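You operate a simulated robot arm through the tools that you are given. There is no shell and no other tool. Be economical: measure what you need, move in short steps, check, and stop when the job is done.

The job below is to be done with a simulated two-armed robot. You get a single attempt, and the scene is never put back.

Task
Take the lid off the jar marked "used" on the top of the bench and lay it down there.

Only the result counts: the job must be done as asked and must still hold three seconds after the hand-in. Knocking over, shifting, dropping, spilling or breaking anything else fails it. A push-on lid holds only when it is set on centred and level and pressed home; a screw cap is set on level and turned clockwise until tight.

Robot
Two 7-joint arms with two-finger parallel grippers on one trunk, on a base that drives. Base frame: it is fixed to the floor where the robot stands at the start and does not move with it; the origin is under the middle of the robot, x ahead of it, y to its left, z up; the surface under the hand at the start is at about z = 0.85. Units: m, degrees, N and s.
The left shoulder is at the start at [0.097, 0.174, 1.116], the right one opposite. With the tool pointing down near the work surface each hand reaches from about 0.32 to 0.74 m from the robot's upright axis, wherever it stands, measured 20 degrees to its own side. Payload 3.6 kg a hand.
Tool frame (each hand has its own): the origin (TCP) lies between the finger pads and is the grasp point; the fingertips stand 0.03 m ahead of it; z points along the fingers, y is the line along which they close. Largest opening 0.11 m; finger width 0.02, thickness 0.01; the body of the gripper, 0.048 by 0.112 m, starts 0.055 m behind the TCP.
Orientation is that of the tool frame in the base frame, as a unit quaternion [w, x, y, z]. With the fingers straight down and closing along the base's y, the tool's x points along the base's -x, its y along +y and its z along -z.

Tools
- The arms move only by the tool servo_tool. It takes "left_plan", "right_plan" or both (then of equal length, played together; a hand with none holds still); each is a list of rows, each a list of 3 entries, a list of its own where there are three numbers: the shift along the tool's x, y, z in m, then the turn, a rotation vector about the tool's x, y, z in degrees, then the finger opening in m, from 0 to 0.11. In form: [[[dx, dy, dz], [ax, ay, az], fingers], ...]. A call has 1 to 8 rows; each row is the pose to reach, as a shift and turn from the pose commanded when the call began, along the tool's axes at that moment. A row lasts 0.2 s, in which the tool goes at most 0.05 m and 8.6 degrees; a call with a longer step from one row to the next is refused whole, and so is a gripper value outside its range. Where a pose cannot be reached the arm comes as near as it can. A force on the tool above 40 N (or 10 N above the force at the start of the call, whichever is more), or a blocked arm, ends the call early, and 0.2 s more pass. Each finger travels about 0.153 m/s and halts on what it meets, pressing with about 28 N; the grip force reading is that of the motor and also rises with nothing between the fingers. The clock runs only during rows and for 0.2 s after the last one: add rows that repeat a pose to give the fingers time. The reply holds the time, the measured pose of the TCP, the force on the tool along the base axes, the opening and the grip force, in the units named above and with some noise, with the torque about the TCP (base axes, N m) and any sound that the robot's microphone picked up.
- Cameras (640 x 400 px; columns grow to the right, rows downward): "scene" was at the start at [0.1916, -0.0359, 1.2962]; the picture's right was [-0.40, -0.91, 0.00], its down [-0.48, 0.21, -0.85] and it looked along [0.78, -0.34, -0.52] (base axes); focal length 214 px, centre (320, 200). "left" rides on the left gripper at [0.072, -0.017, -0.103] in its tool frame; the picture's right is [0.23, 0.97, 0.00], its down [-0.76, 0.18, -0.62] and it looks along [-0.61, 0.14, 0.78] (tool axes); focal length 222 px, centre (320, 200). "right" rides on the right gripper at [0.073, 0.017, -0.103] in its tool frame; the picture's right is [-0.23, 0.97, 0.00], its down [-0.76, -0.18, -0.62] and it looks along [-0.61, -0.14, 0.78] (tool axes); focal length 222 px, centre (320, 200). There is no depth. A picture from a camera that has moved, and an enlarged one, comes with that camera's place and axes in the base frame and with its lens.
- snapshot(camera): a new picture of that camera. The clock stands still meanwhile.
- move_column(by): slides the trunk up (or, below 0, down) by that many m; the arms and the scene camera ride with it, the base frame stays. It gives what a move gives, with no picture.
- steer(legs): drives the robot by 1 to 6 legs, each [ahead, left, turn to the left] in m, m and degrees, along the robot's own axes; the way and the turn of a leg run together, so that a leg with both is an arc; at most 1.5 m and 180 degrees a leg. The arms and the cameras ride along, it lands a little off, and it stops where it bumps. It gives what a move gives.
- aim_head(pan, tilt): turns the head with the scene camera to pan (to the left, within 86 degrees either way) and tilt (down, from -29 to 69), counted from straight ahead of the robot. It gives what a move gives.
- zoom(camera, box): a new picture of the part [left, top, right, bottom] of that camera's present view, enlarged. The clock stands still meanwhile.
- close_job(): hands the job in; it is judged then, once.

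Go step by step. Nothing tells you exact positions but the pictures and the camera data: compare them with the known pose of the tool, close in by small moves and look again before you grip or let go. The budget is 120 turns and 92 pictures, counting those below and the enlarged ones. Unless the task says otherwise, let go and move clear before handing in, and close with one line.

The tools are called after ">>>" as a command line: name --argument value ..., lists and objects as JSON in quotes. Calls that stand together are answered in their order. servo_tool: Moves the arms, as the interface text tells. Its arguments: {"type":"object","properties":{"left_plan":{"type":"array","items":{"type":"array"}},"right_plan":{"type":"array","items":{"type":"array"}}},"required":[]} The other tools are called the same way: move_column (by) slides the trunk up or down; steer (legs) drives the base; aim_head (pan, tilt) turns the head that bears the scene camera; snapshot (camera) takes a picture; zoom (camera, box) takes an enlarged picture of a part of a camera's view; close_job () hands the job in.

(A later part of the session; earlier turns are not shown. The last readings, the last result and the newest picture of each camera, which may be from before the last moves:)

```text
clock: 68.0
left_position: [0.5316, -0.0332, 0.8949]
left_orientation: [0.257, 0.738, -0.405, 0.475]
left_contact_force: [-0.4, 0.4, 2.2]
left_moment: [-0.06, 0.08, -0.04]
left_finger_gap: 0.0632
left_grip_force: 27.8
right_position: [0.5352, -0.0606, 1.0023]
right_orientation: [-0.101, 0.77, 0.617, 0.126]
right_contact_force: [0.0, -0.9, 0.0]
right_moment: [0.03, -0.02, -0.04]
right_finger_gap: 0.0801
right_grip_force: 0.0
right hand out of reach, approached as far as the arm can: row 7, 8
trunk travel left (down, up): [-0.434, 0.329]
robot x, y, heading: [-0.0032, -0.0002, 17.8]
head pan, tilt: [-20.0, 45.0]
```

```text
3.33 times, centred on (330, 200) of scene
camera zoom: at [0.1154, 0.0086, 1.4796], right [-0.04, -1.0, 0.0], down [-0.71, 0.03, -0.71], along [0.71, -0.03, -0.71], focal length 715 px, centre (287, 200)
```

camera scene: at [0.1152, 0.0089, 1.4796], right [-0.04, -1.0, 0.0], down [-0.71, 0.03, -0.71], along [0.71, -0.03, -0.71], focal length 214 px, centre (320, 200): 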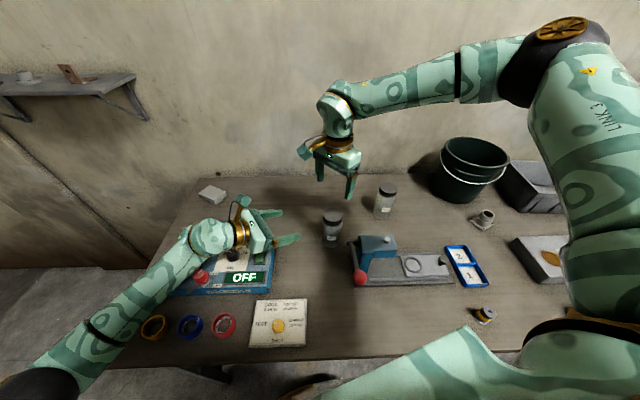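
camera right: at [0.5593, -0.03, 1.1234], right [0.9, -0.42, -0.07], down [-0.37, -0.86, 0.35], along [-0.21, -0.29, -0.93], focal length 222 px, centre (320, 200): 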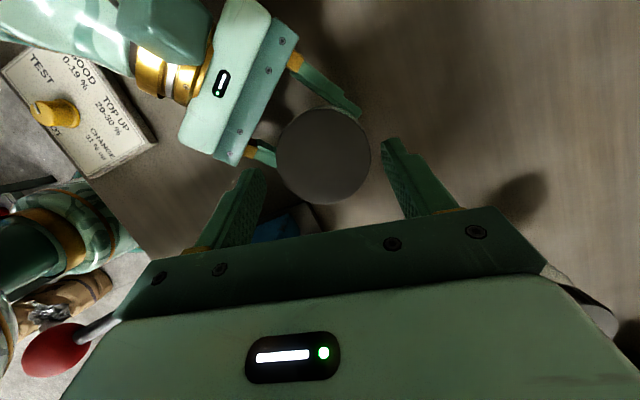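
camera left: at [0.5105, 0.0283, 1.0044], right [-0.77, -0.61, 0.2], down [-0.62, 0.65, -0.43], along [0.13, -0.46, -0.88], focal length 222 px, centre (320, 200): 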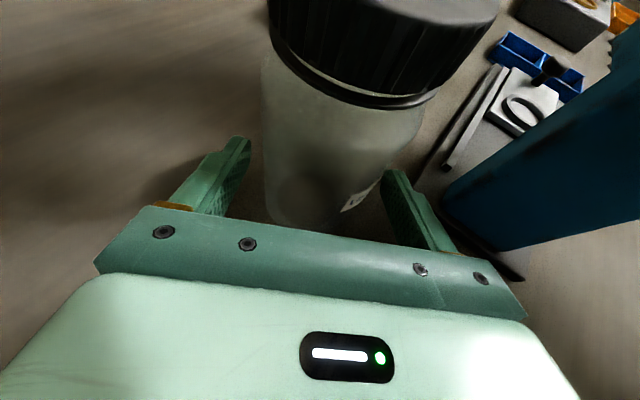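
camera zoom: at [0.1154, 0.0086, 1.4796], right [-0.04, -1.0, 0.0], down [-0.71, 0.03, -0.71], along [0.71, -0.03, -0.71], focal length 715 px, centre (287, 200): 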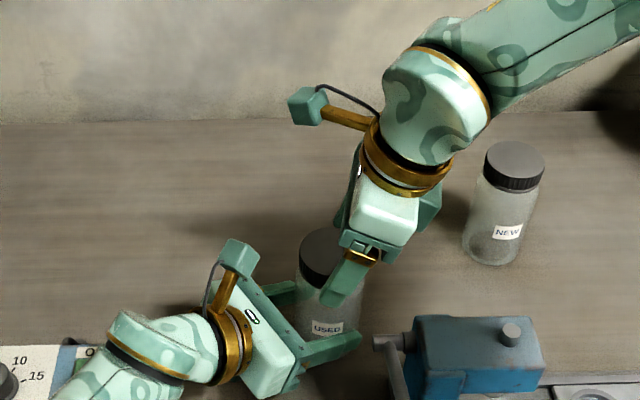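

It is just short of the target. A little more tilt (26° in all) moves the wrist back into range, so I tilt and lower the last centimetre.

>>> servo_tool --right_plan '[[[0.0038, 0.001, -0.0114], [0, 4, 0], 0.08], [[0.0038, 0.002, -0.0114], [0, 8, 0], 0.08], [[0.002, 0.0026, 0.0], [0, 8, 0], 0.08], [[-0.0002, 0.0026, 0.0108], [0, 8, 0], 0.08], [[-0.0002, 0.0026, 0.0108], [0, 8, 0], 0.08]]'

>>> snapshot --camera "right"

>>> zoom --camera "scene" --box '[270, 170, 390, 250]'

```text
clock: 69.2
left_position: [0.532, -0.034, 0.895]
left_orientation: [0.256, 0.738, -0.404, 0.476]
left_contact_force: [-0.7, -0.4, 1.5]
left_moment: [-0.07, 0.09, 0.03]
left_finger_gap: 0.0628
left_grip_force: 27.8
right_position: [0.5363, -0.06, 0.9937]
right_orientation: [-0.144, 0.76, 0.609, 0.179]
right_contact_force: [-0.9, 0.4, -0.3]
right_moment: [-0.01, -0.02, -0.01]
right_finger_gap: 0.0802
right_grip_force: 0.0
trunk travel left (down, up): [-0.434, 0.329]
robot x, y, heading: [0.0041, -0.0013, 18.0]
head pan, tilt: [-20.0, 45.0]
```

```text
35 pictures are left
camera right: at [0.5588, -0.0469, 1.1187], right [0.91, -0.41, -0.1], down [-0.38, -0.9, 0.22], along [-0.18, -0.16, -0.97], focal length 222 px, centre (320, 200)
```

right: 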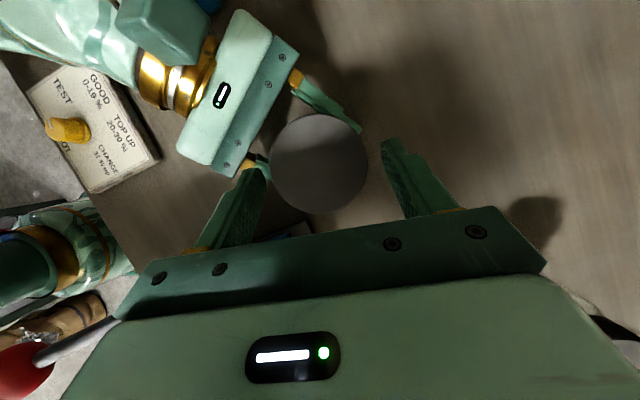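

```text
5.00 times, centred on (330, 210) of scene
camera zoom: at [0.1155, 0.0085, 1.4796], right [-0.04, -1.0, 0.0], down [-0.71, 0.03, -0.71], along [0.71, -0.03, -0.71], focal length 1072 px, centre (270, 150)
```

zoom: 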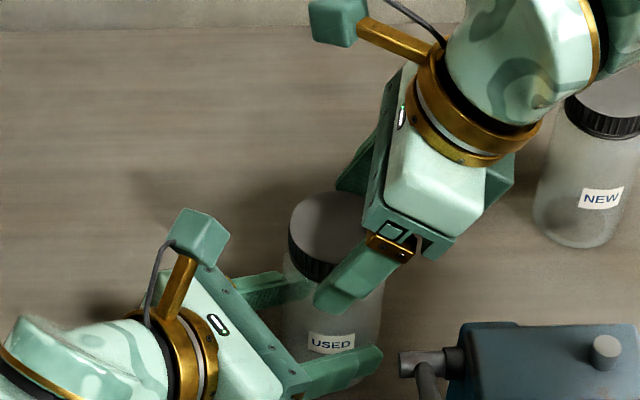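

The fingertips straddle the lid, slightly high. I lower 4 mm and close on it.

>>> servo_tool --right_plan '[[[-0.0014, 0.002, 0.0038], [0, 0, 0], 0.08], [[-0.0014, 0.002, 0.0038], [0, 0, 0], 0.08], [[-0.0014, 0.002, 0.0038], [0, 0, 0], 0.07], [[-0.0014, 0.002, 0.0038], [0, 0, 0], 0.062], [[-0.0014, 0.002, 0.0038], [0, 0, 0], 0.05], [[-0.0014, 0.002, 0.0038], [0, 0, 0], 0.04], [[-0.0014, 0.002, 0.0038], [0, 0, 0], 0.04]]'

>>> snapshot --camera "right"

>>> zoom --camera "scene" --box '[270, 170, 390, 250]'

```text
clock: 70.8
left_position: [0.5318, -0.0336, 0.8957]
left_orientation: [0.257, 0.738, -0.405, 0.475]
left_contact_force: [-1.9, 1.2, 1.0]
left_moment: [-0.06, -0.04, -0.05]
left_finger_gap: 0.0628
left_grip_force: 28.1
right_position: [0.5374, -0.0621, 0.9931]
right_orientation: [-0.143, 0.76, 0.608, 0.18]
right_contact_force: [1.8, -0.5, -0.3]
right_moment: [0.01, -0.06, -0.03]
right_finger_gap: 0.0577
right_grip_force: 28.9
right hand out of reach, approached as far as the arm can: row 1, 2, 3, 4, 5, 6, 7
trunk travel left (down, up): [-0.434, 0.329]
robot x, y, heading: [0.0015, 0.0008, 17.9]
head pan, tilt: [-20.0, 45.0]
```

```text
33 pictures are left
camera right: at [0.5585, -0.0484, 1.1177], right [0.91, -0.41, -0.1], down [-0.38, -0.9, 0.22], along [-0.18, -0.16, -0.97], focal length 222 px, centre (320, 200)
```

right: 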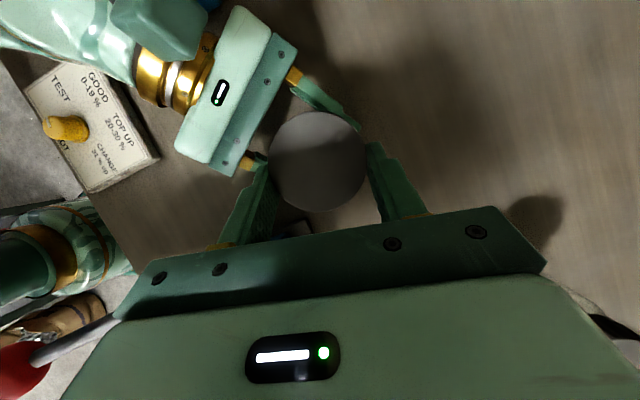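

```text
5.00 times, centred on (330, 210) of scene
camera zoom: at [0.1154, 0.0086, 1.4796], right [-0.04, -1.0, 0.0], down [-0.71, 0.03, -0.71], along [0.71, -0.03, -0.71], focal length 1072 px, centre (270, 150)
```

zoom: 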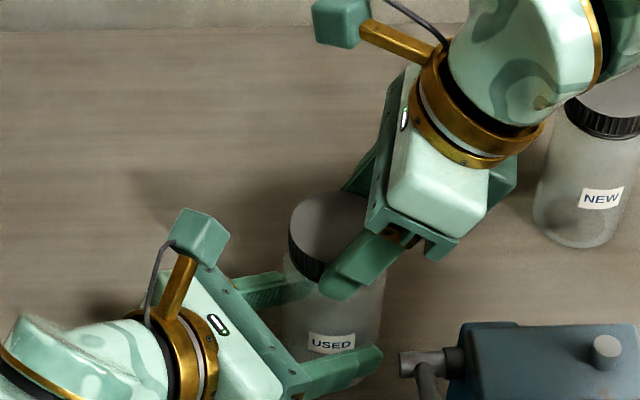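

The lid is gripped by the right hand and the body by the left. I turn counter-clockwise about the jar axis in 8° steps, 40° in all.

>>> servo_tool --right_plan '[[[0.0002, 0.0022, 0.0001], [3.58, 0, -7.18], 0.04], [[0.0006, 0.0043, 0.0003], [7.15, 0, -14.35], 0.04], [[0.0013, 0.0063, 0.0006], [10.7, 0, -21.5], 0.04], [[0.0022, 0.0082, 0.0011], [14.3, 0, -28.7], 0.04], [[0.0033, 0.0098, 0.0017], [17.9, 0, -35.9], 0.04]]'

>>> zoom --camera "scene" --box '[270, 170, 390, 250]'

```text
clock: 72.0
left_position: [0.5304, -0.0335, 0.8926]
left_orientation: [0.256, 0.738, -0.408, 0.473]
left_contact_force: [-24.3, -9.7, 9.6]
left_moment: [0.74, -2.59, -0.61]
left_finger_gap: 0.0682
left_grip_force: 27.3
right_position: [0.5318, -0.0774, 1.0193]
right_orientation: [-0.192, 0.504, 0.833, 0.123]
right_contact_force: [23.4, 8.1, -11.6]
right_moment: [0.01, -0.51, -0.45]
right_finger_gap: 0.0564
right_grip_force: 28.1
right hand out of reach, approached as far as the arm can: row 1, 2, 3, 4, 5
trunk travel left (down, up): [-0.434, 0.329]
robot x, y, heading: [0.0019, 0.0007, 17.8]
head pan, tilt: [-20.0, 45.0]
```

```text
5.00 times, centred on (330, 210) of scene
camera zoom: at [0.1158, 0.0084, 1.4796], right [-0.04, -1.0, 0.0], down [-0.71, 0.03, -0.71], along [0.71, -0.03, -0.71], focal length 1072 px, centre (270, 150)
```

zoom: 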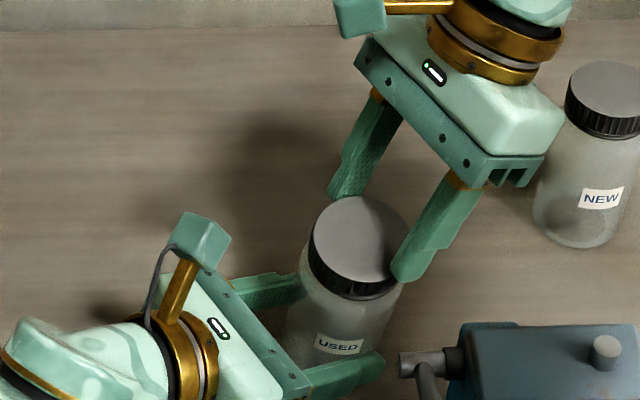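

The right wrist hit its limit and pulled the jar slightly over. I reverse the same motion at once to set the jar upright again.

>>> servo_tool --right_plan '[[[-0.0004, 0.0024, 0.0057], [-3.4, 0, 6.95], 0.04], [[-0.0007, 0.0047, 0.0114], [-6.9, 0, 13.9], 0.04], [[-0.0011, 0.0071, 0.0171], [-10.3, 0, 20.8], 0.04], [[-0.0014, 0.0094, 0.0228], [-13.7, 0, 27.7], 0.04], [[-0.0018, 0.0118, 0.0285], [-17.2, 0, 34.7], 0.04], [[-0.0018, 0.0118, 0.0285], [-17.2, 0, 34.7], 0.04]]'

>>> zoom --camera "scene" --box '[270, 170, 390, 250]'

```text
clock: 72.7
left_position: [0.5292, -0.0284, 0.8915]
left_orientation: [0.252, 0.741, -0.404, 0.474]
left_contact_force: [-5.3, 3.7, 3.5]
left_moment: [-0.03, -0.43, -0.17]
left_finger_gap: 0.0669
left_grip_force: 27.6
right_position: [0.5312, -0.069, 1.0104]
right_orientation: [-0.178, 0.615, 0.754, 0.148]
right_contact_force: [0.3, -3.7, 12.6]
right_moment: [-0.39, 0.82, -0.03]
right_finger_gap: 0.0536
right_grip_force: 27.7
trunk travel left (down, up): [-0.434, 0.329]
robot x, y, heading: [0.0011, -0.0011, 18.3]
head pan, tilt: [-20.0, 45.0]
stopped in row 3 (right hand): the force on the tool passed its limit at 46 N (the readings are from after the stop); the commanded pose is now the measured one
```

```text
5.00 times, centred on (330, 210) of scene
camera zoom: at [0.1137, 0.0089, 1.48], right [-0.04, -1.0, 0.0], down [-0.71, 0.03, -0.71], along [0.71, -0.03, -0.71], focal length 1072 px, centre (270, 150)
```

zoom: 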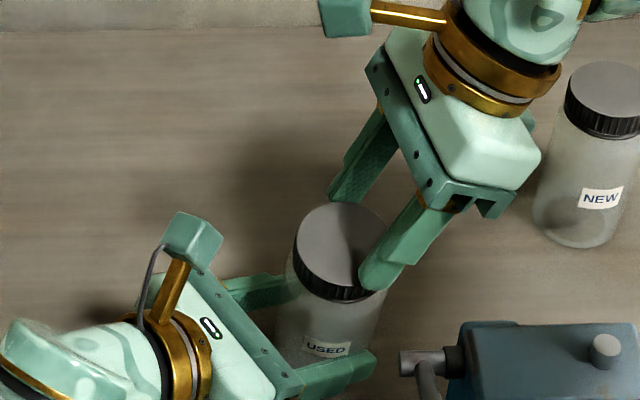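

The jar is nearly upright again and the right fingers are only on the lid's edge. I open the right hand and lift it straight clear.

>>> servo_tool --right_plan '[[[0, 0, 0], [0, 0, 0], 0.065], [[0, 0, 0], [0, 0, 0], 0.08], [[0, 0, -0.03], [0, 0, 0], 0.08], [[0, 0, -0.06], [0, 0, 0], 0.08], [[0, 0, -0.1], [0, 0, 0], 0.08], [[0, 0, -0.14], [0, 0, 0], 0.08]]'

>>> zoom --camera "scene" --box '[240, 160, 420, 280]'

>>> snapshot --camera "left"

```text
clock: 74.1
left_position: [0.5325, -0.0288, 0.8899]
left_orientation: [0.252, 0.741, -0.404, 0.473]
left_contact_force: [-0.4, 0.3, -1.0]
left_moment: [0.0, 0.0, -0.01]
left_finger_gap: 0.0629
left_grip_force: 27.9
right_position: [0.5444, -0.1321, 1.1366]
right_orientation: [-0.179, 0.615, 0.754, 0.146]
right_contact_force: [-0.8, -0.3, 0.3]
right_moment: [-0.01, 0.01, 0.01]
right_finger_gap: 0.0796
right_grip_force: 0.1
trunk travel left (down, up): [-0.434, 0.329]
robot x, y, heading: [-0.0032, -0.0026, 17.7]
head pan, tilt: [-20.0, 45.0]
```

```text
3.33 times, centred on (330, 220) of scene
camera zoom: at [0.1151, 0.008, 1.4797], right [-0.04, -1.0, 0.0], down [-0.71, 0.03, -0.71], along [0.71, -0.03, -0.71], focal length 715 px, centre (287, 133)
```

zoom: 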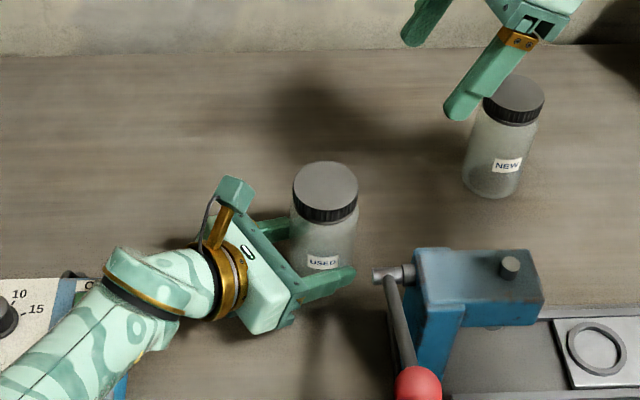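

```text
28 pictures are left
camera left: at [0.5103, 0.0319, 1.0009], right [-0.76, -0.61, 0.2], down [-0.63, 0.65, -0.43], along [0.13, -0.45, -0.88], focal length 222 px, centre (320, 200)
```

left: 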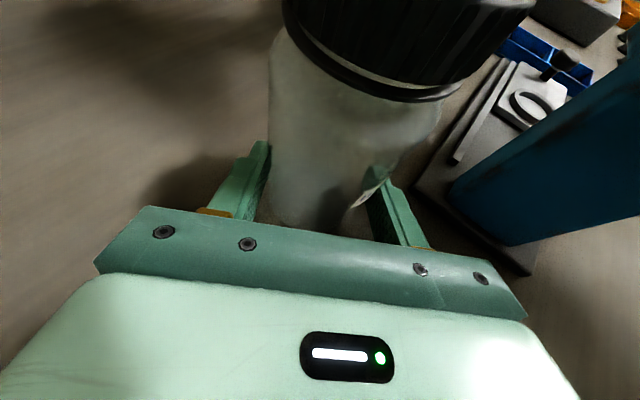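

The jar is upright and still held. I release it, back the left hand out and up, and lower the trunk by 0.06 m, which gives both arms more sideways reach at bench height.

>>> servo_tool --left_plan '[[[0, 0, 0], [0, 0, 0], 0.075], [[0, 0, 0], [0, 0, 0], 0.09], [[0, 0, -0.03], [0, 0, 0], 0.09], [[0, 0, -0.07], [0, 0, 0], 0.09], [[0, 0, -0.11], [0, 0, 0], 0.09], [[0.04, 0, -0.11], [0, 0, 0], 0.09], [[0.08, 0, -0.11], [0, 0, 0], 0.09]]'

>>> move_column --by -0.06

>>> snapshot --camera "scene"

```text
clock: 75.7
left_position: [0.4955, 0.0246, 1.0069]
left_orientation: [0.253, 0.741, -0.404, 0.473]
left_contact_force: [0.7, -0.3, 1.0]
left_moment: [0.01, -0.05, 0.0]
left_finger_gap: 0.0902
left_grip_force: 0.1
right_position: [0.5448, -0.1328, 1.1357]
right_orientation: [-0.179, 0.614, 0.755, 0.147]
right_contact_force: [-0.6, 0.5, 0.7]
right_moment: [-0.03, 0.0, 0.02]
right_finger_gap: 0.0799
right_grip_force: 0.1
trunk travel left (down, up): [-0.434, 0.329]
robot x, y, heading: [0.0025, 0.0007, 18.0]
head pan, tilt: [-20.0, 45.0]
```

```text
clock: 76.7
left_position: [0.4954, 0.0252, 0.9507]
left_orientation: [0.252, 0.741, -0.404, 0.474]
left_contact_force: [-0.4, -0.4, 0.0]
left_moment: [-0.01, 0.01, 0.02]
left_finger_gap: 0.0898
left_grip_force: 0.1
right_position: [0.5436, -0.1319, 1.0754]
right_orientation: [-0.179, 0.614, 0.755, 0.147]
right_contact_force: [0.4, 0.2, -0.3]
right_moment: [0.03, 0.02, 0.02]
right_finger_gap: 0.0798
right_grip_force: 0.0
trunk travel left (down, up): [-0.374, 0.389]
robot x, y, heading: [-0.0004, -0.0001, 17.7]
head pan, tilt: [-20.0, 45.0]
```

```text
27 pictures are left
camera scene: at [0.1305, 0.0134, 1.4192], right [-0.04, -1.0, 0.0], down [-0.71, 0.03, -0.71], along [0.71, -0.03, -0.71], focal length 214 px, centre (320, 200)
```

scene: 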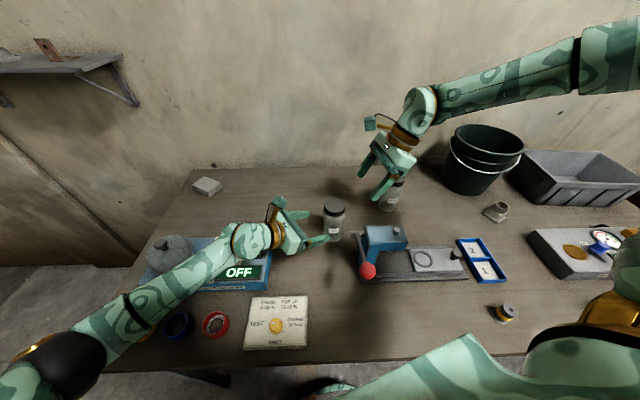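

The elbow is clear, off the bench front. I approach the jar body again with the left hand.

>>> servo_tool --left_plan '[[[-0.012, -0.001, 0], [0, 0, 0], 0.09], [[-0.0227, -0.0014, 0.01], [0, 0, 0], 0.09], [[-0.0227, -0.0014, 0.04], [0, 0, 0], 0.09], [[-0.0227, -0.0014, 0.07], [0, 0, 0], 0.09], [[-0.0227, -0.0014, 0.0948], [0, 0, 0], 0.09], [[-0.0227, -0.0014, 0.0948], [0, 0, 0], 0.09]]'

>>> snapshot --camera "scene"

```text
clock: 78.1
left_position: [0.5381, -0.0379, 0.8878]
left_orientation: [0.252, 0.742, -0.403, 0.474]
left_contact_force: [0.3, 0.3, -0.7]
left_moment: [0.02, -0.01, 0.01]
left_finger_gap: 0.0901
left_grip_force: 0.0
right_position: [0.5434, -0.1318, 1.0755]
right_orientation: [-0.18, 0.614, 0.754, 0.147]
right_contact_force: [-0.5, 0.1, 0.4]
right_moment: [-0.02, 0.01, -0.01]
right_finger_gap: 0.08
right_grip_force: 0.0
trunk travel left (down, up): [-0.374, 0.389]
robot x, y, heading: [-0.0009, 0.0004, 18.1]
head pan, tilt: [-20.0, 45.0]
```

```text
26 pictures are left
camera scene: at [0.1309, 0.014, 1.4191], right [-0.04, -1.0, 0.0], down [-0.71, 0.03, -0.71], along [0.71, -0.03, -0.71], focal length 214 px, centre (320, 200)
```

scene: 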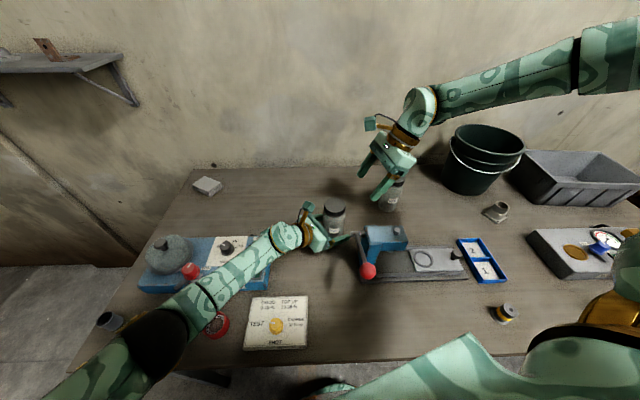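

The left hand now reaches fully with margin and touches nothing. Before gripping I bring the right hand over the lid again with less tilt (about 15°).

>>> servo_tool --right_plan '[[[0.022, 0.006, 0.013], [0, -5, 0], 0.08], [[0.044, 0.012, 0.026], [0, -11, 0], 0.08], [[0.0668, 0.0183, 0.04], [0, -11, 0], 0.08], [[0.0668, 0.0183, 0.04], [0, -11, 0], 0.08]]'

>>> snapshot --camera "right"

```text
clock: 79.1
left_position: [0.5366, -0.0374, 0.8873]
left_orientation: [0.252, 0.741, -0.404, 0.473]
left_contact_force: [-0.9, -0.7, -0.3]
left_moment: [0.02, 0.02, 0.01]
left_finger_gap: 0.0897
left_grip_force: 0.1
right_position: [0.5471, -0.0513, 1.0691]
right_orientation: [-0.106, 0.626, 0.768, 0.088]
right_contact_force: [-0.2, 0.3, -0.2]
right_moment: [0.0, -0.06, 0.02]
right_finger_gap: 0.0801
right_grip_force: 0.1
trunk travel left (down, up): [-0.374, 0.389]
robot x, y, heading: [0.0005, 0.0041, 18.0]
head pan, tilt: [-20.0, 45.0]
```

```text
25 pictures are left
camera right: at [0.5557, -0.0085, 1.1888], right [1.0, -0.02, -0.06], down [0.01, -0.92, 0.39], along [-0.06, -0.39, -0.92], focal length 222 px, centre (320, 200)
```

right: 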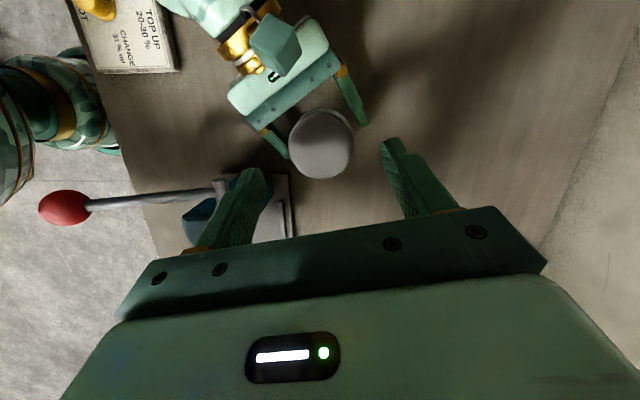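

The jar axis is at (0.543, -0.045). I pre-turn 40° clockwise and lower around the lid with the fingers open, as a dry check of reach.

>>> servo_tool --right_plan '[[[0.0005, -0.0015, 0], [-2.2, 0, 7.7], 0.08], [[0.001, -0.003, 0], [-4.4, 0, 15.4], 0.08], [[0.0015, -0.0045, 0.0003], [-6.6, 0, 23.1], 0.08], [[0.0018, -0.006, 0.0005], [-8.7, 0, 30.8], 0.08], [[0.0021, -0.007, 0.0006], [-10.9, 0, 38.6], 0.08], [[-0.005, -0.007, 0.026], [-10.9, 0, 38.6], 0.08], [[-0.012, -0.007, 0.051], [-10.9, 0, 38.6], 0.08], [[-0.0195, -0.007, 0.0768], [-10.9, 0, 38.6], 0.08]]'

>>> servo_tool --right_plan '[[[0, 0, 0], [0, 0, 0], 0.08]]'

```text
clock: 80.9
left_position: [0.5376, -0.0371, 0.8869]
left_orientation: [0.252, 0.742, -0.404, 0.472]
left_contact_force: [0.3, -0.3, -0.6]
left_moment: [0.0, 0.0, -0.01]
left_finger_gap: 0.0903
left_grip_force: 0.1
right_position: [0.5407, -0.0514, 0.9896]
right_orientation: [-0.071, 0.851, 0.506, 0.119]
right_contact_force: [0.2, 0.1, 0.1]
right_moment: [-0.01, 0.02, -0.02]
right_finger_gap: 0.0802
right_grip_force: 0.1
trunk travel left (down, up): [-0.374, 0.389]
robot x, y, heading: [-0.0009, -0.0034, 18.0]
head pan, tilt: [-20.0, 45.0]
```

```text
clock: 81.3
left_position: [0.5385, -0.0383, 0.8878]
left_orientation: [0.252, 0.741, -0.403, 0.473]
left_contact_force: [-0.1, 1.4, -0.3]
left_moment: [0.02, -0.02, -0.02]
left_finger_gap: 0.0899
left_grip_force: 0.1
right_position: [0.5415, -0.0518, 0.9884]
right_orientation: [-0.071, 0.851, 0.507, 0.118]
right_contact_force: [-0.6, -0.3, 0.0]
right_moment: [-0.01, -0.02, 0.02]
right_finger_gap: 0.0801
right_grip_force: 0.0
trunk travel left (down, up): [-0.374, 0.389]
robot x, y, heading: [-0.0015, -0.0016, 18.0]
head pan, tilt: [-20.0, 45.0]
```

Everything reached. I do a dry rotation of 64° counter-clockwise with open fingers to verify the stroke.

>>> servo_tool --right_plan '[[[0.0003, 0.0009, 0.0001], [2.18, 0, -7.7], 0.08], [[0.0006, 0.0018, 0.0002], [4.37, 0, -15.4], 0.08], [[0.0012, 0.0026, 0.0003], [6.55, 0, -23.1], 0.08], [[0.0017, 0.0033, 0.0005], [8.74, 0, -30.8], 0.08], [[0.0024, 0.004, 0.0007], [10.9, 0, -38.5], 0.08], [[0.0032, 0.0046, 0.0009], [13.1, 0, -46.2], 0.08], [[0.004, 0.0049, 0.0011], [15.3, 0, -53.9], 0.08], [[0.0049, 0.0052, 0.0014], [17.5, 0, -61.6], 0.08]]'

```text
clock: 83.1
left_position: [0.5374, -0.0376, 0.8878]
left_orientation: [0.253, 0.741, -0.404, 0.472]
left_contact_force: [-0.1, -0.8, -0.2]
left_moment: [0.01, 0.0, -0.02]
left_finger_gap: 0.0904
left_grip_force: 0.1
right_position: [0.547, -0.05, 0.9905]
right_orientation: [-0.124, 0.452, 0.881, 0.064]
right_contact_force: [0.2, 1.7, -0.3]
right_moment: [0.02, -0.01, 0.0]
right_finger_gap: 0.08
right_grip_force: 0.1
trunk travel left (down, up): [-0.374, 0.389]
robot x, y, heading: [0.0009, -0.0015, 17.9]
head pan, tilt: [-20.0, 45.0]
```

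The full stroke is reachable. I turn back to the start of the stroke while the left hand grips the body, then close the right hand on the lid.

>>> servo_tool --left_plan '[[[0, 0, 0], [0, 0, 0], 0.08], [[0, 0, 0], [0, 0, 0], 0.072], [[0, 0, 0], [0, 0, 0], 0.066], [[0, 0, 0], [0, 0, 0], 0.06], [[0, 0, 0], [0, 0, 0], 0.05], [[0, 0, 0], [0, 0, 0], 0.04], [[0, 0, 0], [0, 0, 0], 0.04], [[0, 0, 0], [0, 0, 0], 0.04]]' --right_plan '[[[0.0003, -0.0009, 0.0001], [-2.18, 0, 7.7], 0.08], [[0.0006, -0.0018, 0.0002], [-4.37, 0, 15.4], 0.08], [[0.0009, -0.0026, 0.0003], [-6.55, 0, 23.1], 0.08], [[0.0012, -0.0035, 0.0004], [-8.74, 0, 30.8], 0.08], [[0.0015, -0.0044, 0.0005], [-10.9, 0, 38.5], 0.08], [[0.0018, -0.0053, 0.0005], [-13.1, 0, 46.2], 0.08], [[0.0021, -0.0061, 0.0006], [-15.3, 0, 53.9], 0.08], [[0.0024, -0.007, 0.0007], [-17.5, 0, 61.6], 0.08]]'

>>> snapshot --camera "right"

```text
clock: 84.9
left_position: [0.5374, -0.038, 0.888]
left_orientation: [0.253, 0.741, -0.405, 0.472]
left_contact_force: [-0.5, 0.1, 1.1]
left_moment: [-0.02, 0.08, -0.01]
left_finger_gap: 0.0626
left_grip_force: 28.6
right_position: [0.5397, -0.0529, 0.9917]
right_orientation: [-0.07, 0.851, 0.507, 0.118]
right_contact_force: [0.0, 0.7, 0.0]
right_moment: [-0.02, -0.04, 0.0]
right_finger_gap: 0.08
right_grip_force: 0.1
trunk travel left (down, up): [-0.374, 0.389]
robot x, y, heading: [-0.0007, -0.0037, 17.7]
head pan, tilt: [-20.0, 45.0]
```

```text
24 pictures are left
camera right: at [0.5741, -0.0237, 1.11], right [0.75, -0.66, -0.06], down [-0.59, -0.71, 0.39], along [-0.3, -0.26, -0.92], focal length 222 px, centre (320, 200)
```

right: 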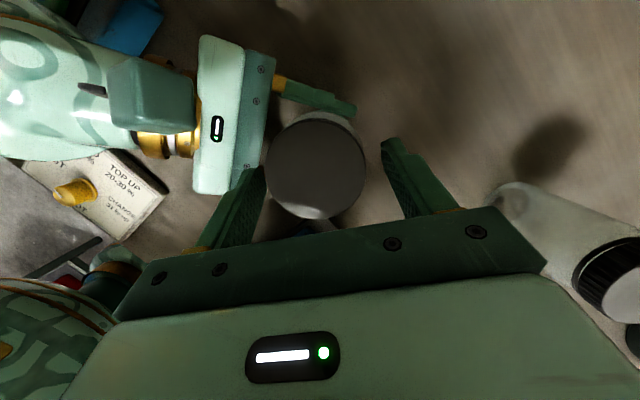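

It is centred within about 2 mm. I close the right hand on the lid.

>>> servo_tool --right_plan '[[[-0.001, -0.0015, 0.0018], [0, 0, 0], 0.075], [[-0.001, -0.0015, 0.0018], [0, 0, 0], 0.066], [[-0.001, -0.0015, 0.0018], [0, 0, 0], 0.058], [[-0.001, -0.0015, 0.0018], [0, 0, 0], 0.045], [[-0.001, -0.0015, 0.0018], [0, 0, 0], 0.04]]'

```text
clock: 86.1
left_position: [0.5372, -0.0385, 0.8878]
left_orientation: [0.252, 0.742, -0.403, 0.473]
left_contact_force: [5.4, -3.2, -1.0]
left_moment: [-0.02, 0.28, 0.13]
left_finger_gap: 0.0623
left_grip_force: 28.1
right_position: [0.5367, -0.0503, 0.9892]
right_orientation: [-0.07, 0.851, 0.506, 0.119]
right_contact_force: [-6.3, 3.1, 4.5]
right_moment: [0.3, 0.42, -0.01]
right_finger_gap: 0.0581
right_grip_force: 28.6
trunk travel left (down, up): [-0.374, 0.389]
robot x, y, heading: [0.0018, -0.0004, 17.6]
head pan, tilt: [-20.0, 45.0]
```

Both are gripped. I turn the lid counter-clockwise about the jar axis by 40° and check.

>>> servo_tool --right_plan '[[[0.0001, -0.001, 0], [2.18, 0, -7.7], 0.04], [[0.0002, -0.0001, 0.0001], [4.37, 0, -15.4], 0.04], [[0.0006, 0.0008, 0.0002], [6.55, 0, -23.1], 0.04], [[0.001, 0.0016, 0.0003], [8.74, 0, -30.8], 0.04], [[0.0015, 0.0024, 0.0004], [10.9, 0, -38.5], 0.04]]'

>>> zoom --camera "scene" --box '[270, 170, 390, 250]'

```text
clock: 87.3
left_position: [0.5366, -0.0374, 0.8879]
left_orientation: [0.251, 0.741, -0.404, 0.473]
left_contact_force: [-9.5, 9.1, 2.7]
left_moment: [-0.29, -0.64, 0.23]
left_finger_gap: 0.063
left_grip_force: 27.7
right_position: [0.5409, -0.0507, 0.9891]
right_orientation: [-0.105, 0.627, 0.767, 0.088]
right_contact_force: [13.8, -8.1, 12.6]
right_moment: [-0.36, -0.37, -0.43]
right_finger_gap: 0.0578
right_grip_force: 27.8
trunk travel left (down, up): [-0.374, 0.389]
robot x, y, heading: [-0.0008, 0.0023, 17.9]
head pan, tilt: [-20.0, 45.0]
```

```text
5.00 times, centred on (330, 210) of scene
camera zoom: at [0.1302, 0.0137, 1.4192], right [-0.04, -1.0, 0.0], down [-0.71, 0.03, -0.71], along [0.71, -0.03, -0.71], focal length 1072 px, centre (270, 150)
```

zoom: 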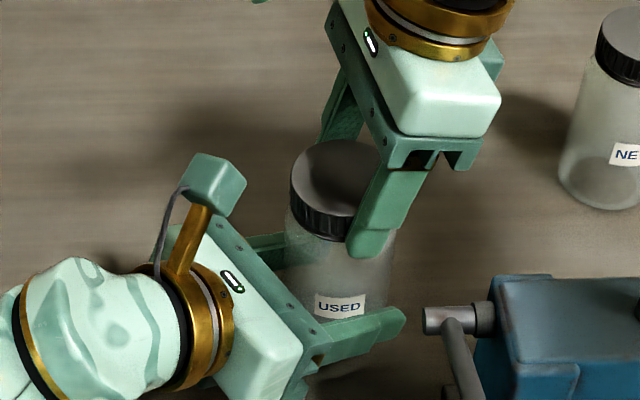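

The lid turned and the label stayed put, with the lid starting to lift the hand. I finish the stroke with a small upward and sideways relief.

>>> servo_tool --right_plan '[[[0, 0.002, -0.0014], [2.18, 0, -7.7], 0.04], [[0, 0.003, -0.0015], [4.37, 0, -15.4], 0.04], [[-0.0003, 0.004, -0.0016], [6.55, 0, -23.1], 0.04]]'

>>> zoom --camera "scene" --box '[270, 170, 390, 250]'

```text
clock: 88.1
left_position: [0.5369, -0.0388, 0.889]
left_orientation: [0.253, 0.741, -0.404, 0.473]
left_contact_force: [-14.9, 2.7, 3.6]
left_moment: [0.27, -0.6, -0.13]
left_finger_gap: 0.0627
left_grip_force: 28.1
right_position: [0.5426, -0.0491, 0.9894]
right_orientation: [-0.122, 0.452, 0.882, 0.063]
right_contact_force: [15.5, 0.4, 1.4]
right_moment: [-0.04, -0.74, -0.11]
right_finger_gap: 0.0576
right_grip_force: 28.1
trunk travel left (down, up): [-0.374, 0.389]
robot x, y, heading: [0.0011, 0.0023, 17.9]
head pan, tilt: [-20.0, 45.0]
```

```text
5.00 times, centred on (330, 210) of scene
camera zoom: at [0.1307, 0.0141, 1.419], right [-0.04, -1.0, 0.0], down [-0.71, 0.03, -0.71], along [0.71, -0.03, -0.71], focal length 1072 px, centre (270, 150)
```

zoom: 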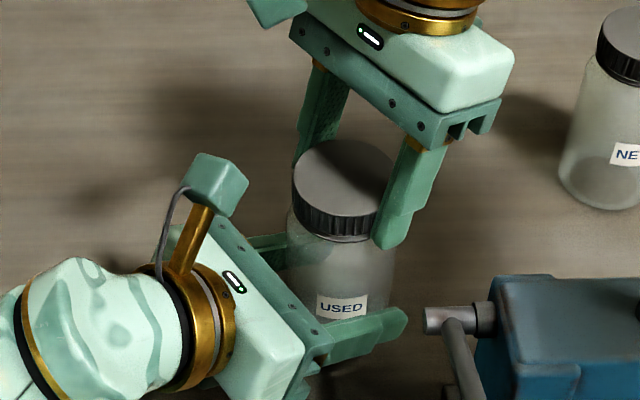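

The lid has visibly risen and the torque has dropped. I test gently whether it lifts off yet.

>>> servo_tool --right_plan '[[[0.0005, 0.001, -0.0015], [0, 0, 0], 0.04], [[0.001, 0.001, -0.003], [0, 0, 0], 0.04]]'

```text
clock: 88.7
left_position: [0.5385, -0.0389, 0.8886]
left_orientation: [0.252, 0.741, -0.403, 0.474]
left_contact_force: [-12.8, -0.2, 7.1]
left_moment: [0.02, -0.78, -0.06]
left_finger_gap: 0.0624
left_grip_force: 27.5
right_position: [0.5454, -0.0504, 0.9911]
right_orientation: [-0.122, 0.453, 0.881, 0.062]
right_contact_force: [12.7, 0.5, -8.4]
right_moment: [-0.02, -0.66, -0.12]
right_finger_gap: 0.0575
right_grip_force: 28.0
trunk travel left (down, up): [-0.374, 0.389]
robot x, y, heading: [0.0022, -0.0025, 17.6]
head pan, tilt: [-20.0, 45.0]
```

It is still on the thread, so I open, go back 64° clockwise for a second stroke, and re-grip.

>>> servo_tool --right_plan '[[[0, 0, 0], [0, 0, 0], 0.066], [[0, 0, 0], [0, 0, 0], 0.08], [[0.0005, -0.0009, 0.0003], [-2.35, 0, 8.17], 0.08], [[0.001, -0.0018, 0.0006], [-4.7, 0, 16.3], 0.08], [[0.0015, -0.0028, 0.0009], [-7.0, 0, 24.5], 0.08], [[0.002, -0.0037, 0.0012], [-9.4, 0, 32.7], 0.08], [[0.0025, -0.0046, 0.0015], [-11.7, 0, 40.8], 0.08], [[0.0029, -0.0055, 0.0018], [-14.1, 0, 49.0], 0.08]]'

>>> servo_tool --right_plan '[[[0, -0.0007, 0], [-1.8, 0, 6.2], 0.08], [[0, -0.0014, 0], [-3.6, 0, 12.5], 0.08], [[0, -0.0014, 0], [-3.6, 0, 12.5], 0.08]]'

>>> snapshot --camera "right"

```text
clock: 90.5
left_position: [0.5379, -0.0375, 0.8873]
left_orientation: [0.253, 0.741, -0.404, 0.473]
left_contact_force: [1.4, 0.2, 2.7]
left_moment: [0.04, 0.07, -0.03]
left_finger_gap: 0.0623
left_grip_force: 28.1
right_position: [0.5385, -0.0501, 0.9922]
right_orientation: [-0.083, 0.789, 0.599, 0.111]
right_contact_force: [0.8, 0.8, 0.6]
right_moment: [0.04, -0.01, -0.02]
right_finger_gap: 0.0802
right_grip_force: 0.1
trunk travel left (down, up): [-0.374, 0.389]
robot x, y, heading: [0.0012, -0.0004, 17.8]
head pan, tilt: [-20.0, 45.0]
```

```text
clock: 91.3
left_position: [0.5369, -0.0386, 0.8876]
left_orientation: [0.252, 0.742, -0.404, 0.472]
left_contact_force: [1.3, 0.8, 2.3]
left_moment: [0.02, 0.11, 0.0]
left_finger_gap: 0.0622
left_grip_force: 27.9
right_position: [0.5377, -0.0494, 0.9922]
right_orientation: [-0.069, 0.851, 0.507, 0.121]
right_contact_force: [-0.9, -0.4, 0.2]
right_moment: [0.03, 0.01, 0.01]
right_finger_gap: 0.08
right_grip_force: 0.0
trunk travel left (down, up): [-0.374, 0.389]
robot x, y, heading: [0.0031, -0.0002, 17.9]
head pan, tilt: [-20.0, 45.0]
```

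```text
21 pictures are left
camera right: at [0.5721, -0.0226, 1.1119], right [0.75, -0.66, -0.06], down [-0.59, -0.71, 0.39], along [-0.3, -0.26, -0.92], focal length 222 px, centre (320, 200)
```

right: 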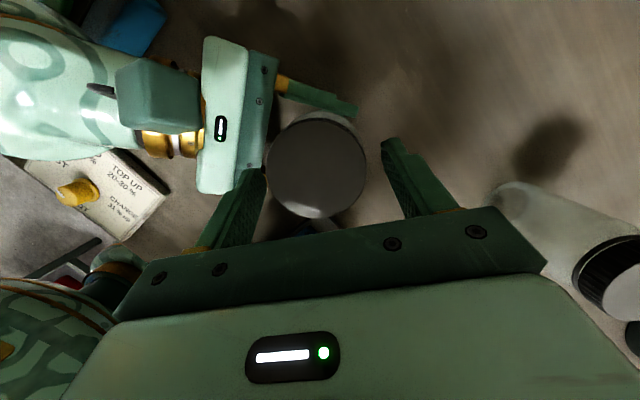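

The lid sits about 2 mm to one side of the finger centre, so I shift and close, then make the second stroke.

>>> servo_tool --right_plan '[[[-0.0005, -0.0025, 0.001], [0, 0, 0], 0.08], [[-0.0005, -0.0025, 0.001], [0, 0, 0], 0.07], [[-0.0005, -0.0025, 0.001], [0, 0, 0], 0.062], [[-0.0005, -0.0025, 0.001], [0, 0, 0], 0.05], [[-0.0005, -0.0025, 0.001], [0, 0, 0], 0.04], [[-0.0005, -0.0025, 0.001], [0, 0, 0], 0.04]]'

>>> servo_tool --right_plan '[[[0.0003, 0.0013, -0.0001], [2.18, 0, -7.7], 0.04], [[0.0005, 0.0026, -0.0002], [4.37, 0, -15.4], 0.04], [[0.0011, 0.0038, -0.0002], [6.55, 0, -23.1], 0.04], [[0.0017, 0.0049, -0.0002], [8.74, 0, -30.8], 0.04], [[0.0024, 0.006, -0.0002], [10.9, 0, -38.5], 0.04], [[0.0032, 0.0071, -0.0002], [13.1, 0, -46.2], 0.04], [[0.004, 0.008, -0.0001], [15.3, 0, -53.9], 0.04], [[0.005, 0.0087, 0], [17.5, 0, -61.6], 0.04]]'

>>> zoom --camera "scene" --box '[270, 170, 390, 250]'

```text
clock: 92.7
left_position: [0.5373, -0.0384, 0.8877]
left_orientation: [0.253, 0.741, -0.404, 0.473]
left_contact_force: [-12.5, 5.6, 6.6]
left_moment: [-0.22, -0.75, -0.05]
left_finger_gap: 0.0627
left_grip_force: 27.8
right_position: [0.5347, -0.0498, 0.9912]
right_orientation: [-0.069, 0.851, 0.507, 0.121]
right_contact_force: [13.6, -6.8, -0.4]
right_moment: [-0.43, -0.53, -0.16]
right_finger_gap: 0.0577
right_grip_force: 27.8
trunk travel left (down, up): [-0.374, 0.389]
robot x, y, heading: [-0.0016, 0.0036, 17.7]
head pan, tilt: [-20.0, 45.0]
```

```text
clock: 94.5
left_position: [0.5379, -0.0372, 0.8873]
left_orientation: [0.253, 0.741, -0.404, 0.473]
left_contact_force: [-3.4, -0.2, 2.2]
left_moment: [0.57, -0.1, -0.02]
left_finger_gap: 0.0624
left_grip_force: 28.2
right_position: [0.5429, -0.0488, 0.9927]
right_orientation: [-0.123, 0.452, 0.881, 0.064]
right_contact_force: [1.8, 1.4, 0.5]
right_moment: [-0.35, -0.01, -0.02]
right_finger_gap: 0.0578
right_grip_force: 28.3
trunk travel left (down, up): [-0.374, 0.389]
robot x, y, heading: [-0.002, 0.0044, 18.0]
head pan, tilt: [-20.0, 45.0]
```

```text
5.00 times, centred on (330, 210) of scene
camera zoom: at [0.131, 0.0137, 1.419], right [-0.04, -1.0, 0.0], down [-0.71, 0.03, -0.71], along [0.71, -0.03, -0.71], focal length 1072 px, centre (270, 150)
```

zoom: 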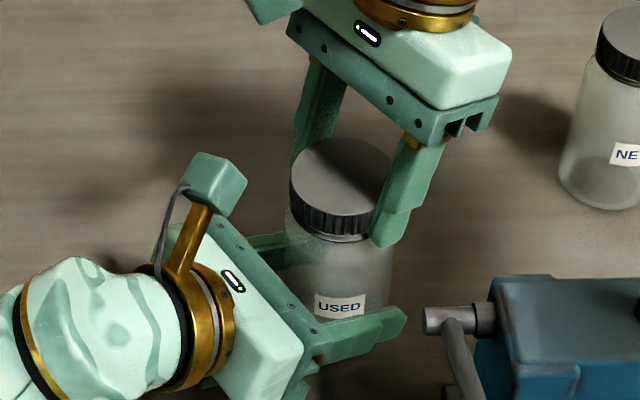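

The stroke ended with almost no force. I test lifting again.

>>> servo_tool --right_plan '[[[0.0005, 0, -0.0018], [0, 0, 0], 0.04], [[0.001, 0, -0.0035], [0, 0, 0], 0.04]]'

```text
clock: 95.1
left_position: [0.5375, -0.0398, 0.8889]
left_orientation: [0.254, 0.74, -0.404, 0.475]
left_contact_force: [-1.4, -5.0, 14.7]
left_moment: [0.45, -0.07, -0.04]
left_finger_gap: 0.0628
left_grip_force: 28.0
right_position: [0.5443, -0.0497, 0.9947]
right_orientation: [-0.121, 0.452, 0.882, 0.063]
right_contact_force: [1.3, 5.9, -16.5]
right_moment: [-0.07, -0.22, 0.01]
right_finger_gap: 0.0579
right_grip_force: 27.7
trunk travel left (down, up): [-0.374, 0.389]
robot x, y, heading: [-0.0015, -0.0011, 17.9]
head pan, tilt: [-20.0, 45.0]
```

It is still threaded, so I do a third stroke: open, return, grip, turn.

>>> servo_tool --right_plan '[[[0, 0, 0], [0, 0, 0], 0.066], [[0, 0, 0], [0, 0, 0], 0.08], [[0.0005, -0.001, 0.0003], [-2.35, 0, 8.17], 0.08], [[0.001, -0.002, 0.0006], [-4.7, 0, 16.3], 0.08], [[0.0015, -0.003, 0.0009], [-7.0, 0, 24.5], 0.08], [[0.002, -0.0041, 0.0012], [-9.4, 0, 32.7], 0.08], [[0.0025, -0.0051, 0.0015], [-11.7, 0, 40.8], 0.08], [[0.0029, -0.0061, 0.0018], [-14.1, 0, 49.0], 0.08]]'

>>> servo_tool --right_plan '[[[0, -0.0008, 0], [-1.8, 0, 6.2], 0.08], [[0, -0.0017, 0], [-3.6, 0, 12.5], 0.08], [[0, -0.0017, 0], [-3.6, 0, 12.5], 0.07], [[0, -0.0017, 0], [-3.6, 0, 12.5], 0.062], [[0, -0.0017, 0], [-3.6, 0, 12.5], 0.05], [[0, -0.0017, 0], [-3.6, 0, 12.5], 0.04], [[0, -0.0017, 0], [-3.6, 0, 12.5], 0.04]]'

```text
clock: 96.9
left_position: [0.5367, -0.0388, 0.8868]
left_orientation: [0.251, 0.742, -0.403, 0.473]
left_contact_force: [-0.2, -0.2, -0.9]
left_moment: [0.02, 0.05, 0.03]
left_finger_gap: 0.0625
left_grip_force: 28.2
right_position: [0.5371, -0.0499, 0.9951]
right_orientation: [-0.082, 0.788, 0.6, 0.113]
right_contact_force: [-0.5, 0.1, -0.5]
right_moment: [0.0, 0.01, 0.0]
right_finger_gap: 0.0799
right_grip_force: 0.1
trunk travel left (down, up): [-0.374, 0.389]
robot x, y, heading: [-0.0014, 0.0038, 17.8]
head pan, tilt: [-20.0, 45.0]
```

```text
clock: 98.5
left_position: [0.5372, -0.0377, 0.8878]
left_orientation: [0.252, 0.742, -0.403, 0.473]
left_contact_force: [-2.8, -0.8, -2.2]
left_moment: [-0.02, -0.17, 0.03]
left_finger_gap: 0.0622
left_grip_force: 28.4
right_position: [0.5352, -0.0492, 0.9958]
right_orientation: [-0.069, 0.85, 0.508, 0.122]
right_contact_force: [1.3, -0.3, 0.0]
right_moment: [-0.01, -0.04, -0.05]
right_finger_gap: 0.0574
right_grip_force: 28.1
trunk travel left (down, up): [-0.374, 0.389]
robot x, y, heading: [0.0018, -0.0001, 17.6]
head pan, tilt: [-20.0, 45.0]
```

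The grip is clean with no side force. Third turning stroke.

>>> servo_tool --right_plan '[[[0.0003, 0.0012, -0.0002], [2.18, 0, -7.7], 0.04], [[0.0005, 0.0024, -0.0003], [4.37, 0, -15.4], 0.04], [[0.001, 0.0036, -0.0004], [6.55, 0, -23.1], 0.04], [[0.0016, 0.0047, -0.0005], [8.74, 0, -30.8], 0.04], [[0.0022, 0.0057, -0.0006], [10.9, 0, -38.5], 0.04], [[0.003, 0.0067, -0.0006], [13.1, 0, -46.2], 0.04], [[0.0037, 0.0075, -0.0006], [15.3, 0, -53.9], 0.04], [[0.0046, 0.0081, -0.0006], [17.5, 0, -61.6], 0.04]]'

>>> servo_tool --right_plan '[[[0.0005, 0, -0.0018], [0, 0, 0], 0.04], [[0.001, 0, -0.0035], [0, 0, 0], 0.04]]'

>>> zoom --camera "scene" --box '[270, 170, 390, 250]'

```text
clock: 100.3
left_position: [0.5372, -0.0384, 0.8884]
left_orientation: [0.254, 0.741, -0.404, 0.473]
left_contact_force: [8.1, -7.1, -1.0]
left_moment: [0.66, 0.29, 0.05]
left_finger_gap: 0.0624
left_grip_force: 28.0
right_position: [0.5451, -0.0497, 0.9966]
right_orientation: [-0.12, 0.452, 0.882, 0.063]
right_contact_force: [-7.2, 6.3, -0.7]
right_moment: [0.1, 0.59, 0.01]
right_finger_gap: 0.0574
right_grip_force: 27.9
trunk travel left (down, up): [-0.374, 0.389]
robot x, y, heading: [0.0013, 0.0016, 18.0]
head pan, tilt: [-20.0, 45.0]
```

```text
clock: 100.9
left_position: [0.5387, -0.0403, 0.8892]
left_orientation: [0.254, 0.74, -0.404, 0.474]
left_contact_force: [0.7, -5.0, 16.0]
left_moment: [0.33, 0.0, -0.01]
left_finger_gap: 0.0625
left_grip_force: 28.1
right_position: [0.5446, -0.0497, 0.9994]
right_orientation: [-0.119, 0.453, 0.881, 0.064]
right_contact_force: [-1.2, 4.7, -18.0]
right_moment: [-0.01, -0.05, 0.02]
right_finger_gap: 0.0574
right_grip_force: 27.8
trunk travel left (down, up): [-0.374, 0.389]
robot x, y, heading: [-0.0017, 0.0039, 18.1]
head pan, tilt: [-20.0, 45.0]
```

```text
5.00 times, centred on (330, 210) of scene
camera zoom: at [0.1313, 0.0135, 1.419], right [-0.04, -1.0, 0.0], down [-0.71, 0.03, -0.71], along [0.71, -0.03, -0.71], focal length 1072 px, centre (270, 150)
```

zoom: 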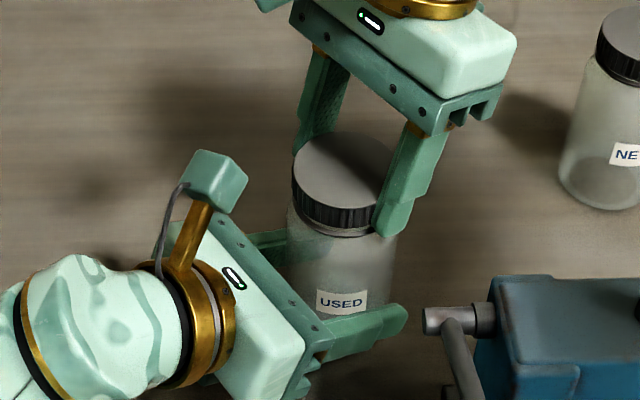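

The lid is still on its last threads but keeps rising. I make a fourth stroke.

>>> servo_tool --right_plan '[[[0, 0, 0], [0, 0, 0], 0.066], [[0, 0, 0], [0, 0, 0], 0.08], [[0.0004, -0.001, 0.0008], [-2.35, 0, 8.17], 0.08], [[0.0008, -0.002, 0.0015], [-4.7, 0, 16.3], 0.08], [[0.0011, -0.003, 0.002], [-7.0, 0, 24.5], 0.08], [[0.0015, -0.0041, 0.0026], [-9.4, 0, 32.7], 0.08], [[0.002, -0.0051, 0.0032], [-11.7, 0, 40.8], 0.08], [[0.0024, -0.0061, 0.0038], [-14.1, 0, 49.0], 0.08]]'

>>> servo_tool --right_plan '[[[0, -0.0008, 0], [-1.8, 0, 6.2], 0.08], [[0, -0.0017, 0], [-3.6, 0, 12.5], 0.08], [[0, -0.0017, 0], [-3.6, 0, 12.5], 0.07], [[0, -0.0017, 0], [-3.6, 0, 12.5], 0.062], [[0, -0.0017, 0], [-3.6, 0, 12.5], 0.05], [[0, -0.0017, 0], [-3.6, 0, 12.5], 0.04], [[0, -0.0017, 0], [-3.6, 0, 12.5], 0.04]]'

>>> servo_tool --right_plan '[[[0.0003, 0.0012, -0.0002], [2.18, 0, -7.7], 0.04], [[0.0005, 0.0024, -0.0003], [4.37, 0, -15.4], 0.04], [[0.001, 0.0035, -0.0004], [6.55, 0, -23.1], 0.04], [[0.0015, 0.0045, -0.0005], [8.74, 0, -30.8], 0.04], [[0.002, 0.0055, -0.0006], [10.9, 0, -38.5], 0.04], [[0.0027, 0.0063, -0.0007], [13.1, 0, -46.2], 0.04], [[0.0034, 0.007, -0.0008], [15.3, 0, -53.9], 0.04], [[0.0042, 0.0075, -0.0008], [17.5, 0, -61.6], 0.04]]'

>>> servo_tool --right_plan '[[[0.0005, 0, -0.0018], [0, 0, 0], 0.04], [[0.001, 0, -0.0035], [0, 0, 0], 0.04]]'

```text
clock: 102.7
left_position: [0.5376, -0.0384, 0.8882]
left_orientation: [0.252, 0.742, -0.403, 0.473]
left_contact_force: [0.0, 0.2, -1.9]
left_moment: [0.01, 0.02, 0.04]
left_finger_gap: 0.0624
left_grip_force: 27.8
right_position: [0.5379, -0.0509, 0.9981]
right_orientation: [-0.081, 0.787, 0.601, 0.115]
right_contact_force: [0.1, 0.6, -0.5]
right_moment: [-0.01, 0.05, -0.02]
right_finger_gap: 0.0798
right_grip_force: 0.1
trunk travel left (down, up): [-0.374, 0.389]
robot x, y, heading: [0.0014, 0.0009, 17.8]
head pan, tilt: [-20.0, 45.0]
```

```text
clock: 104.3
left_position: [0.5369, -0.0373, 0.8879]
left_orientation: [0.252, 0.742, -0.403, 0.473]
left_contact_force: [5.7, -4.0, -2.5]
left_moment: [0.22, 0.49, 0.02]
left_finger_gap: 0.0624
left_grip_force: 27.8
right_position: [0.5358, -0.0513, 0.9979]
right_orientation: [-0.068, 0.85, 0.508, 0.123]
right_contact_force: [-5.5, 3.3, 0.6]
right_moment: [0.12, 0.09, 0.05]
right_finger_gap: 0.0576
right_grip_force: 27.7
trunk travel left (down, up): [-0.374, 0.389]
robot x, y, heading: [-0.0013, 0.0, 17.7]
head pan, tilt: [-20.0, 45.0]
```

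```text
clock: 106.1
left_position: [0.5375, -0.0373, 0.8884]
left_orientation: [0.253, 0.741, -0.405, 0.472]
left_contact_force: [0.2, 0.6, -0.8]
left_moment: [0.05, 0.03, 0.0]
left_finger_gap: 0.0627
left_grip_force: 28.3
right_position: [0.5458, -0.0504, 1.0003]
right_orientation: [-0.117, 0.451, 0.882, 0.066]
right_contact_force: [-1.0, -1.0, -0.3]
right_moment: [0.0, 0.01, -0.02]
right_finger_gap: 0.0577
right_grip_force: 27.5
trunk travel left (down, up): [-0.374, 0.389]
robot x, y, heading: [0.0012, -0.0018, 18.0]
head pan, tilt: [-20.0, 45.0]
```

```text
clock: 106.7
left_position: [0.5382, -0.0373, 0.8885]
left_orientation: [0.253, 0.741, -0.404, 0.472]
left_contact_force: [-0.2, -0.5, -1.1]
left_moment: [-0.02, -0.01, 0.06]
left_finger_gap: 0.0622
left_grip_force: 28.4
right_position: [0.5448, -0.0498, 1.0025]
right_orientation: [-0.118, 0.451, 0.882, 0.065]
right_contact_force: [-1.1, -0.4, -0.6]
right_moment: [0.03, -0.02, -0.03]
right_finger_gap: 0.0576
right_grip_force: 28.3
trunk travel left (down, up): [-0.374, 0.389]
robot x, y, heading: [0.0009, -0.0008, 18.0]
head pan, tilt: [-20.0, 45.0]
```

The lid is free: no force and no torque. I lift it straight up.

>>> servo_tool --right_plan '[[[0.0055, 0, -0.019], [0, 0, 0], 0.04], [[0.011, 0, -0.038], [0, 0, 0], 0.04], [[0.018, 0, -0.063], [0, 0, 0], 0.04], [[0.025, 0, -0.088], [0, 0, 0], 0.04]]'

>>> snapshot --camera "scene"

```text
clock: 107.7
left_position: [0.5379, -0.0377, 0.8881]
left_orientation: [0.254, 0.741, -0.405, 0.473]
left_contact_force: [0.7, -0.3, -1.2]
left_moment: [0.04, 0.02, -0.05]
left_finger_gap: 0.0624
left_grip_force: 27.8
right_position: [0.5453, -0.0499, 1.0959]
right_orientation: [-0.118, 0.452, 0.882, 0.065]
right_contact_force: [0.6, -0.6, -0.9]
right_moment: [0.0, 0.0, 0.0]
right_finger_gap: 0.0575
right_grip_force: 28.2
trunk travel left (down, up): [-0.374, 0.389]
robot x, y, heading: [0.0004, -0.0028, 18.0]
head pan, tilt: [-20.0, 45.0]
```

```text
18 pictures are left
camera scene: at [0.1309, 0.0135, 1.4191], right [-0.04, -1.0, 0.0], down [-0.71, 0.03, -0.71], along [0.71, -0.03, -0.71], focal length 214 px, centre (320, 200)
```

scene: 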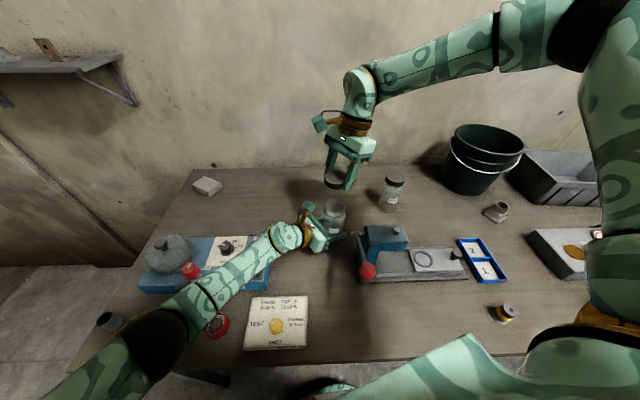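

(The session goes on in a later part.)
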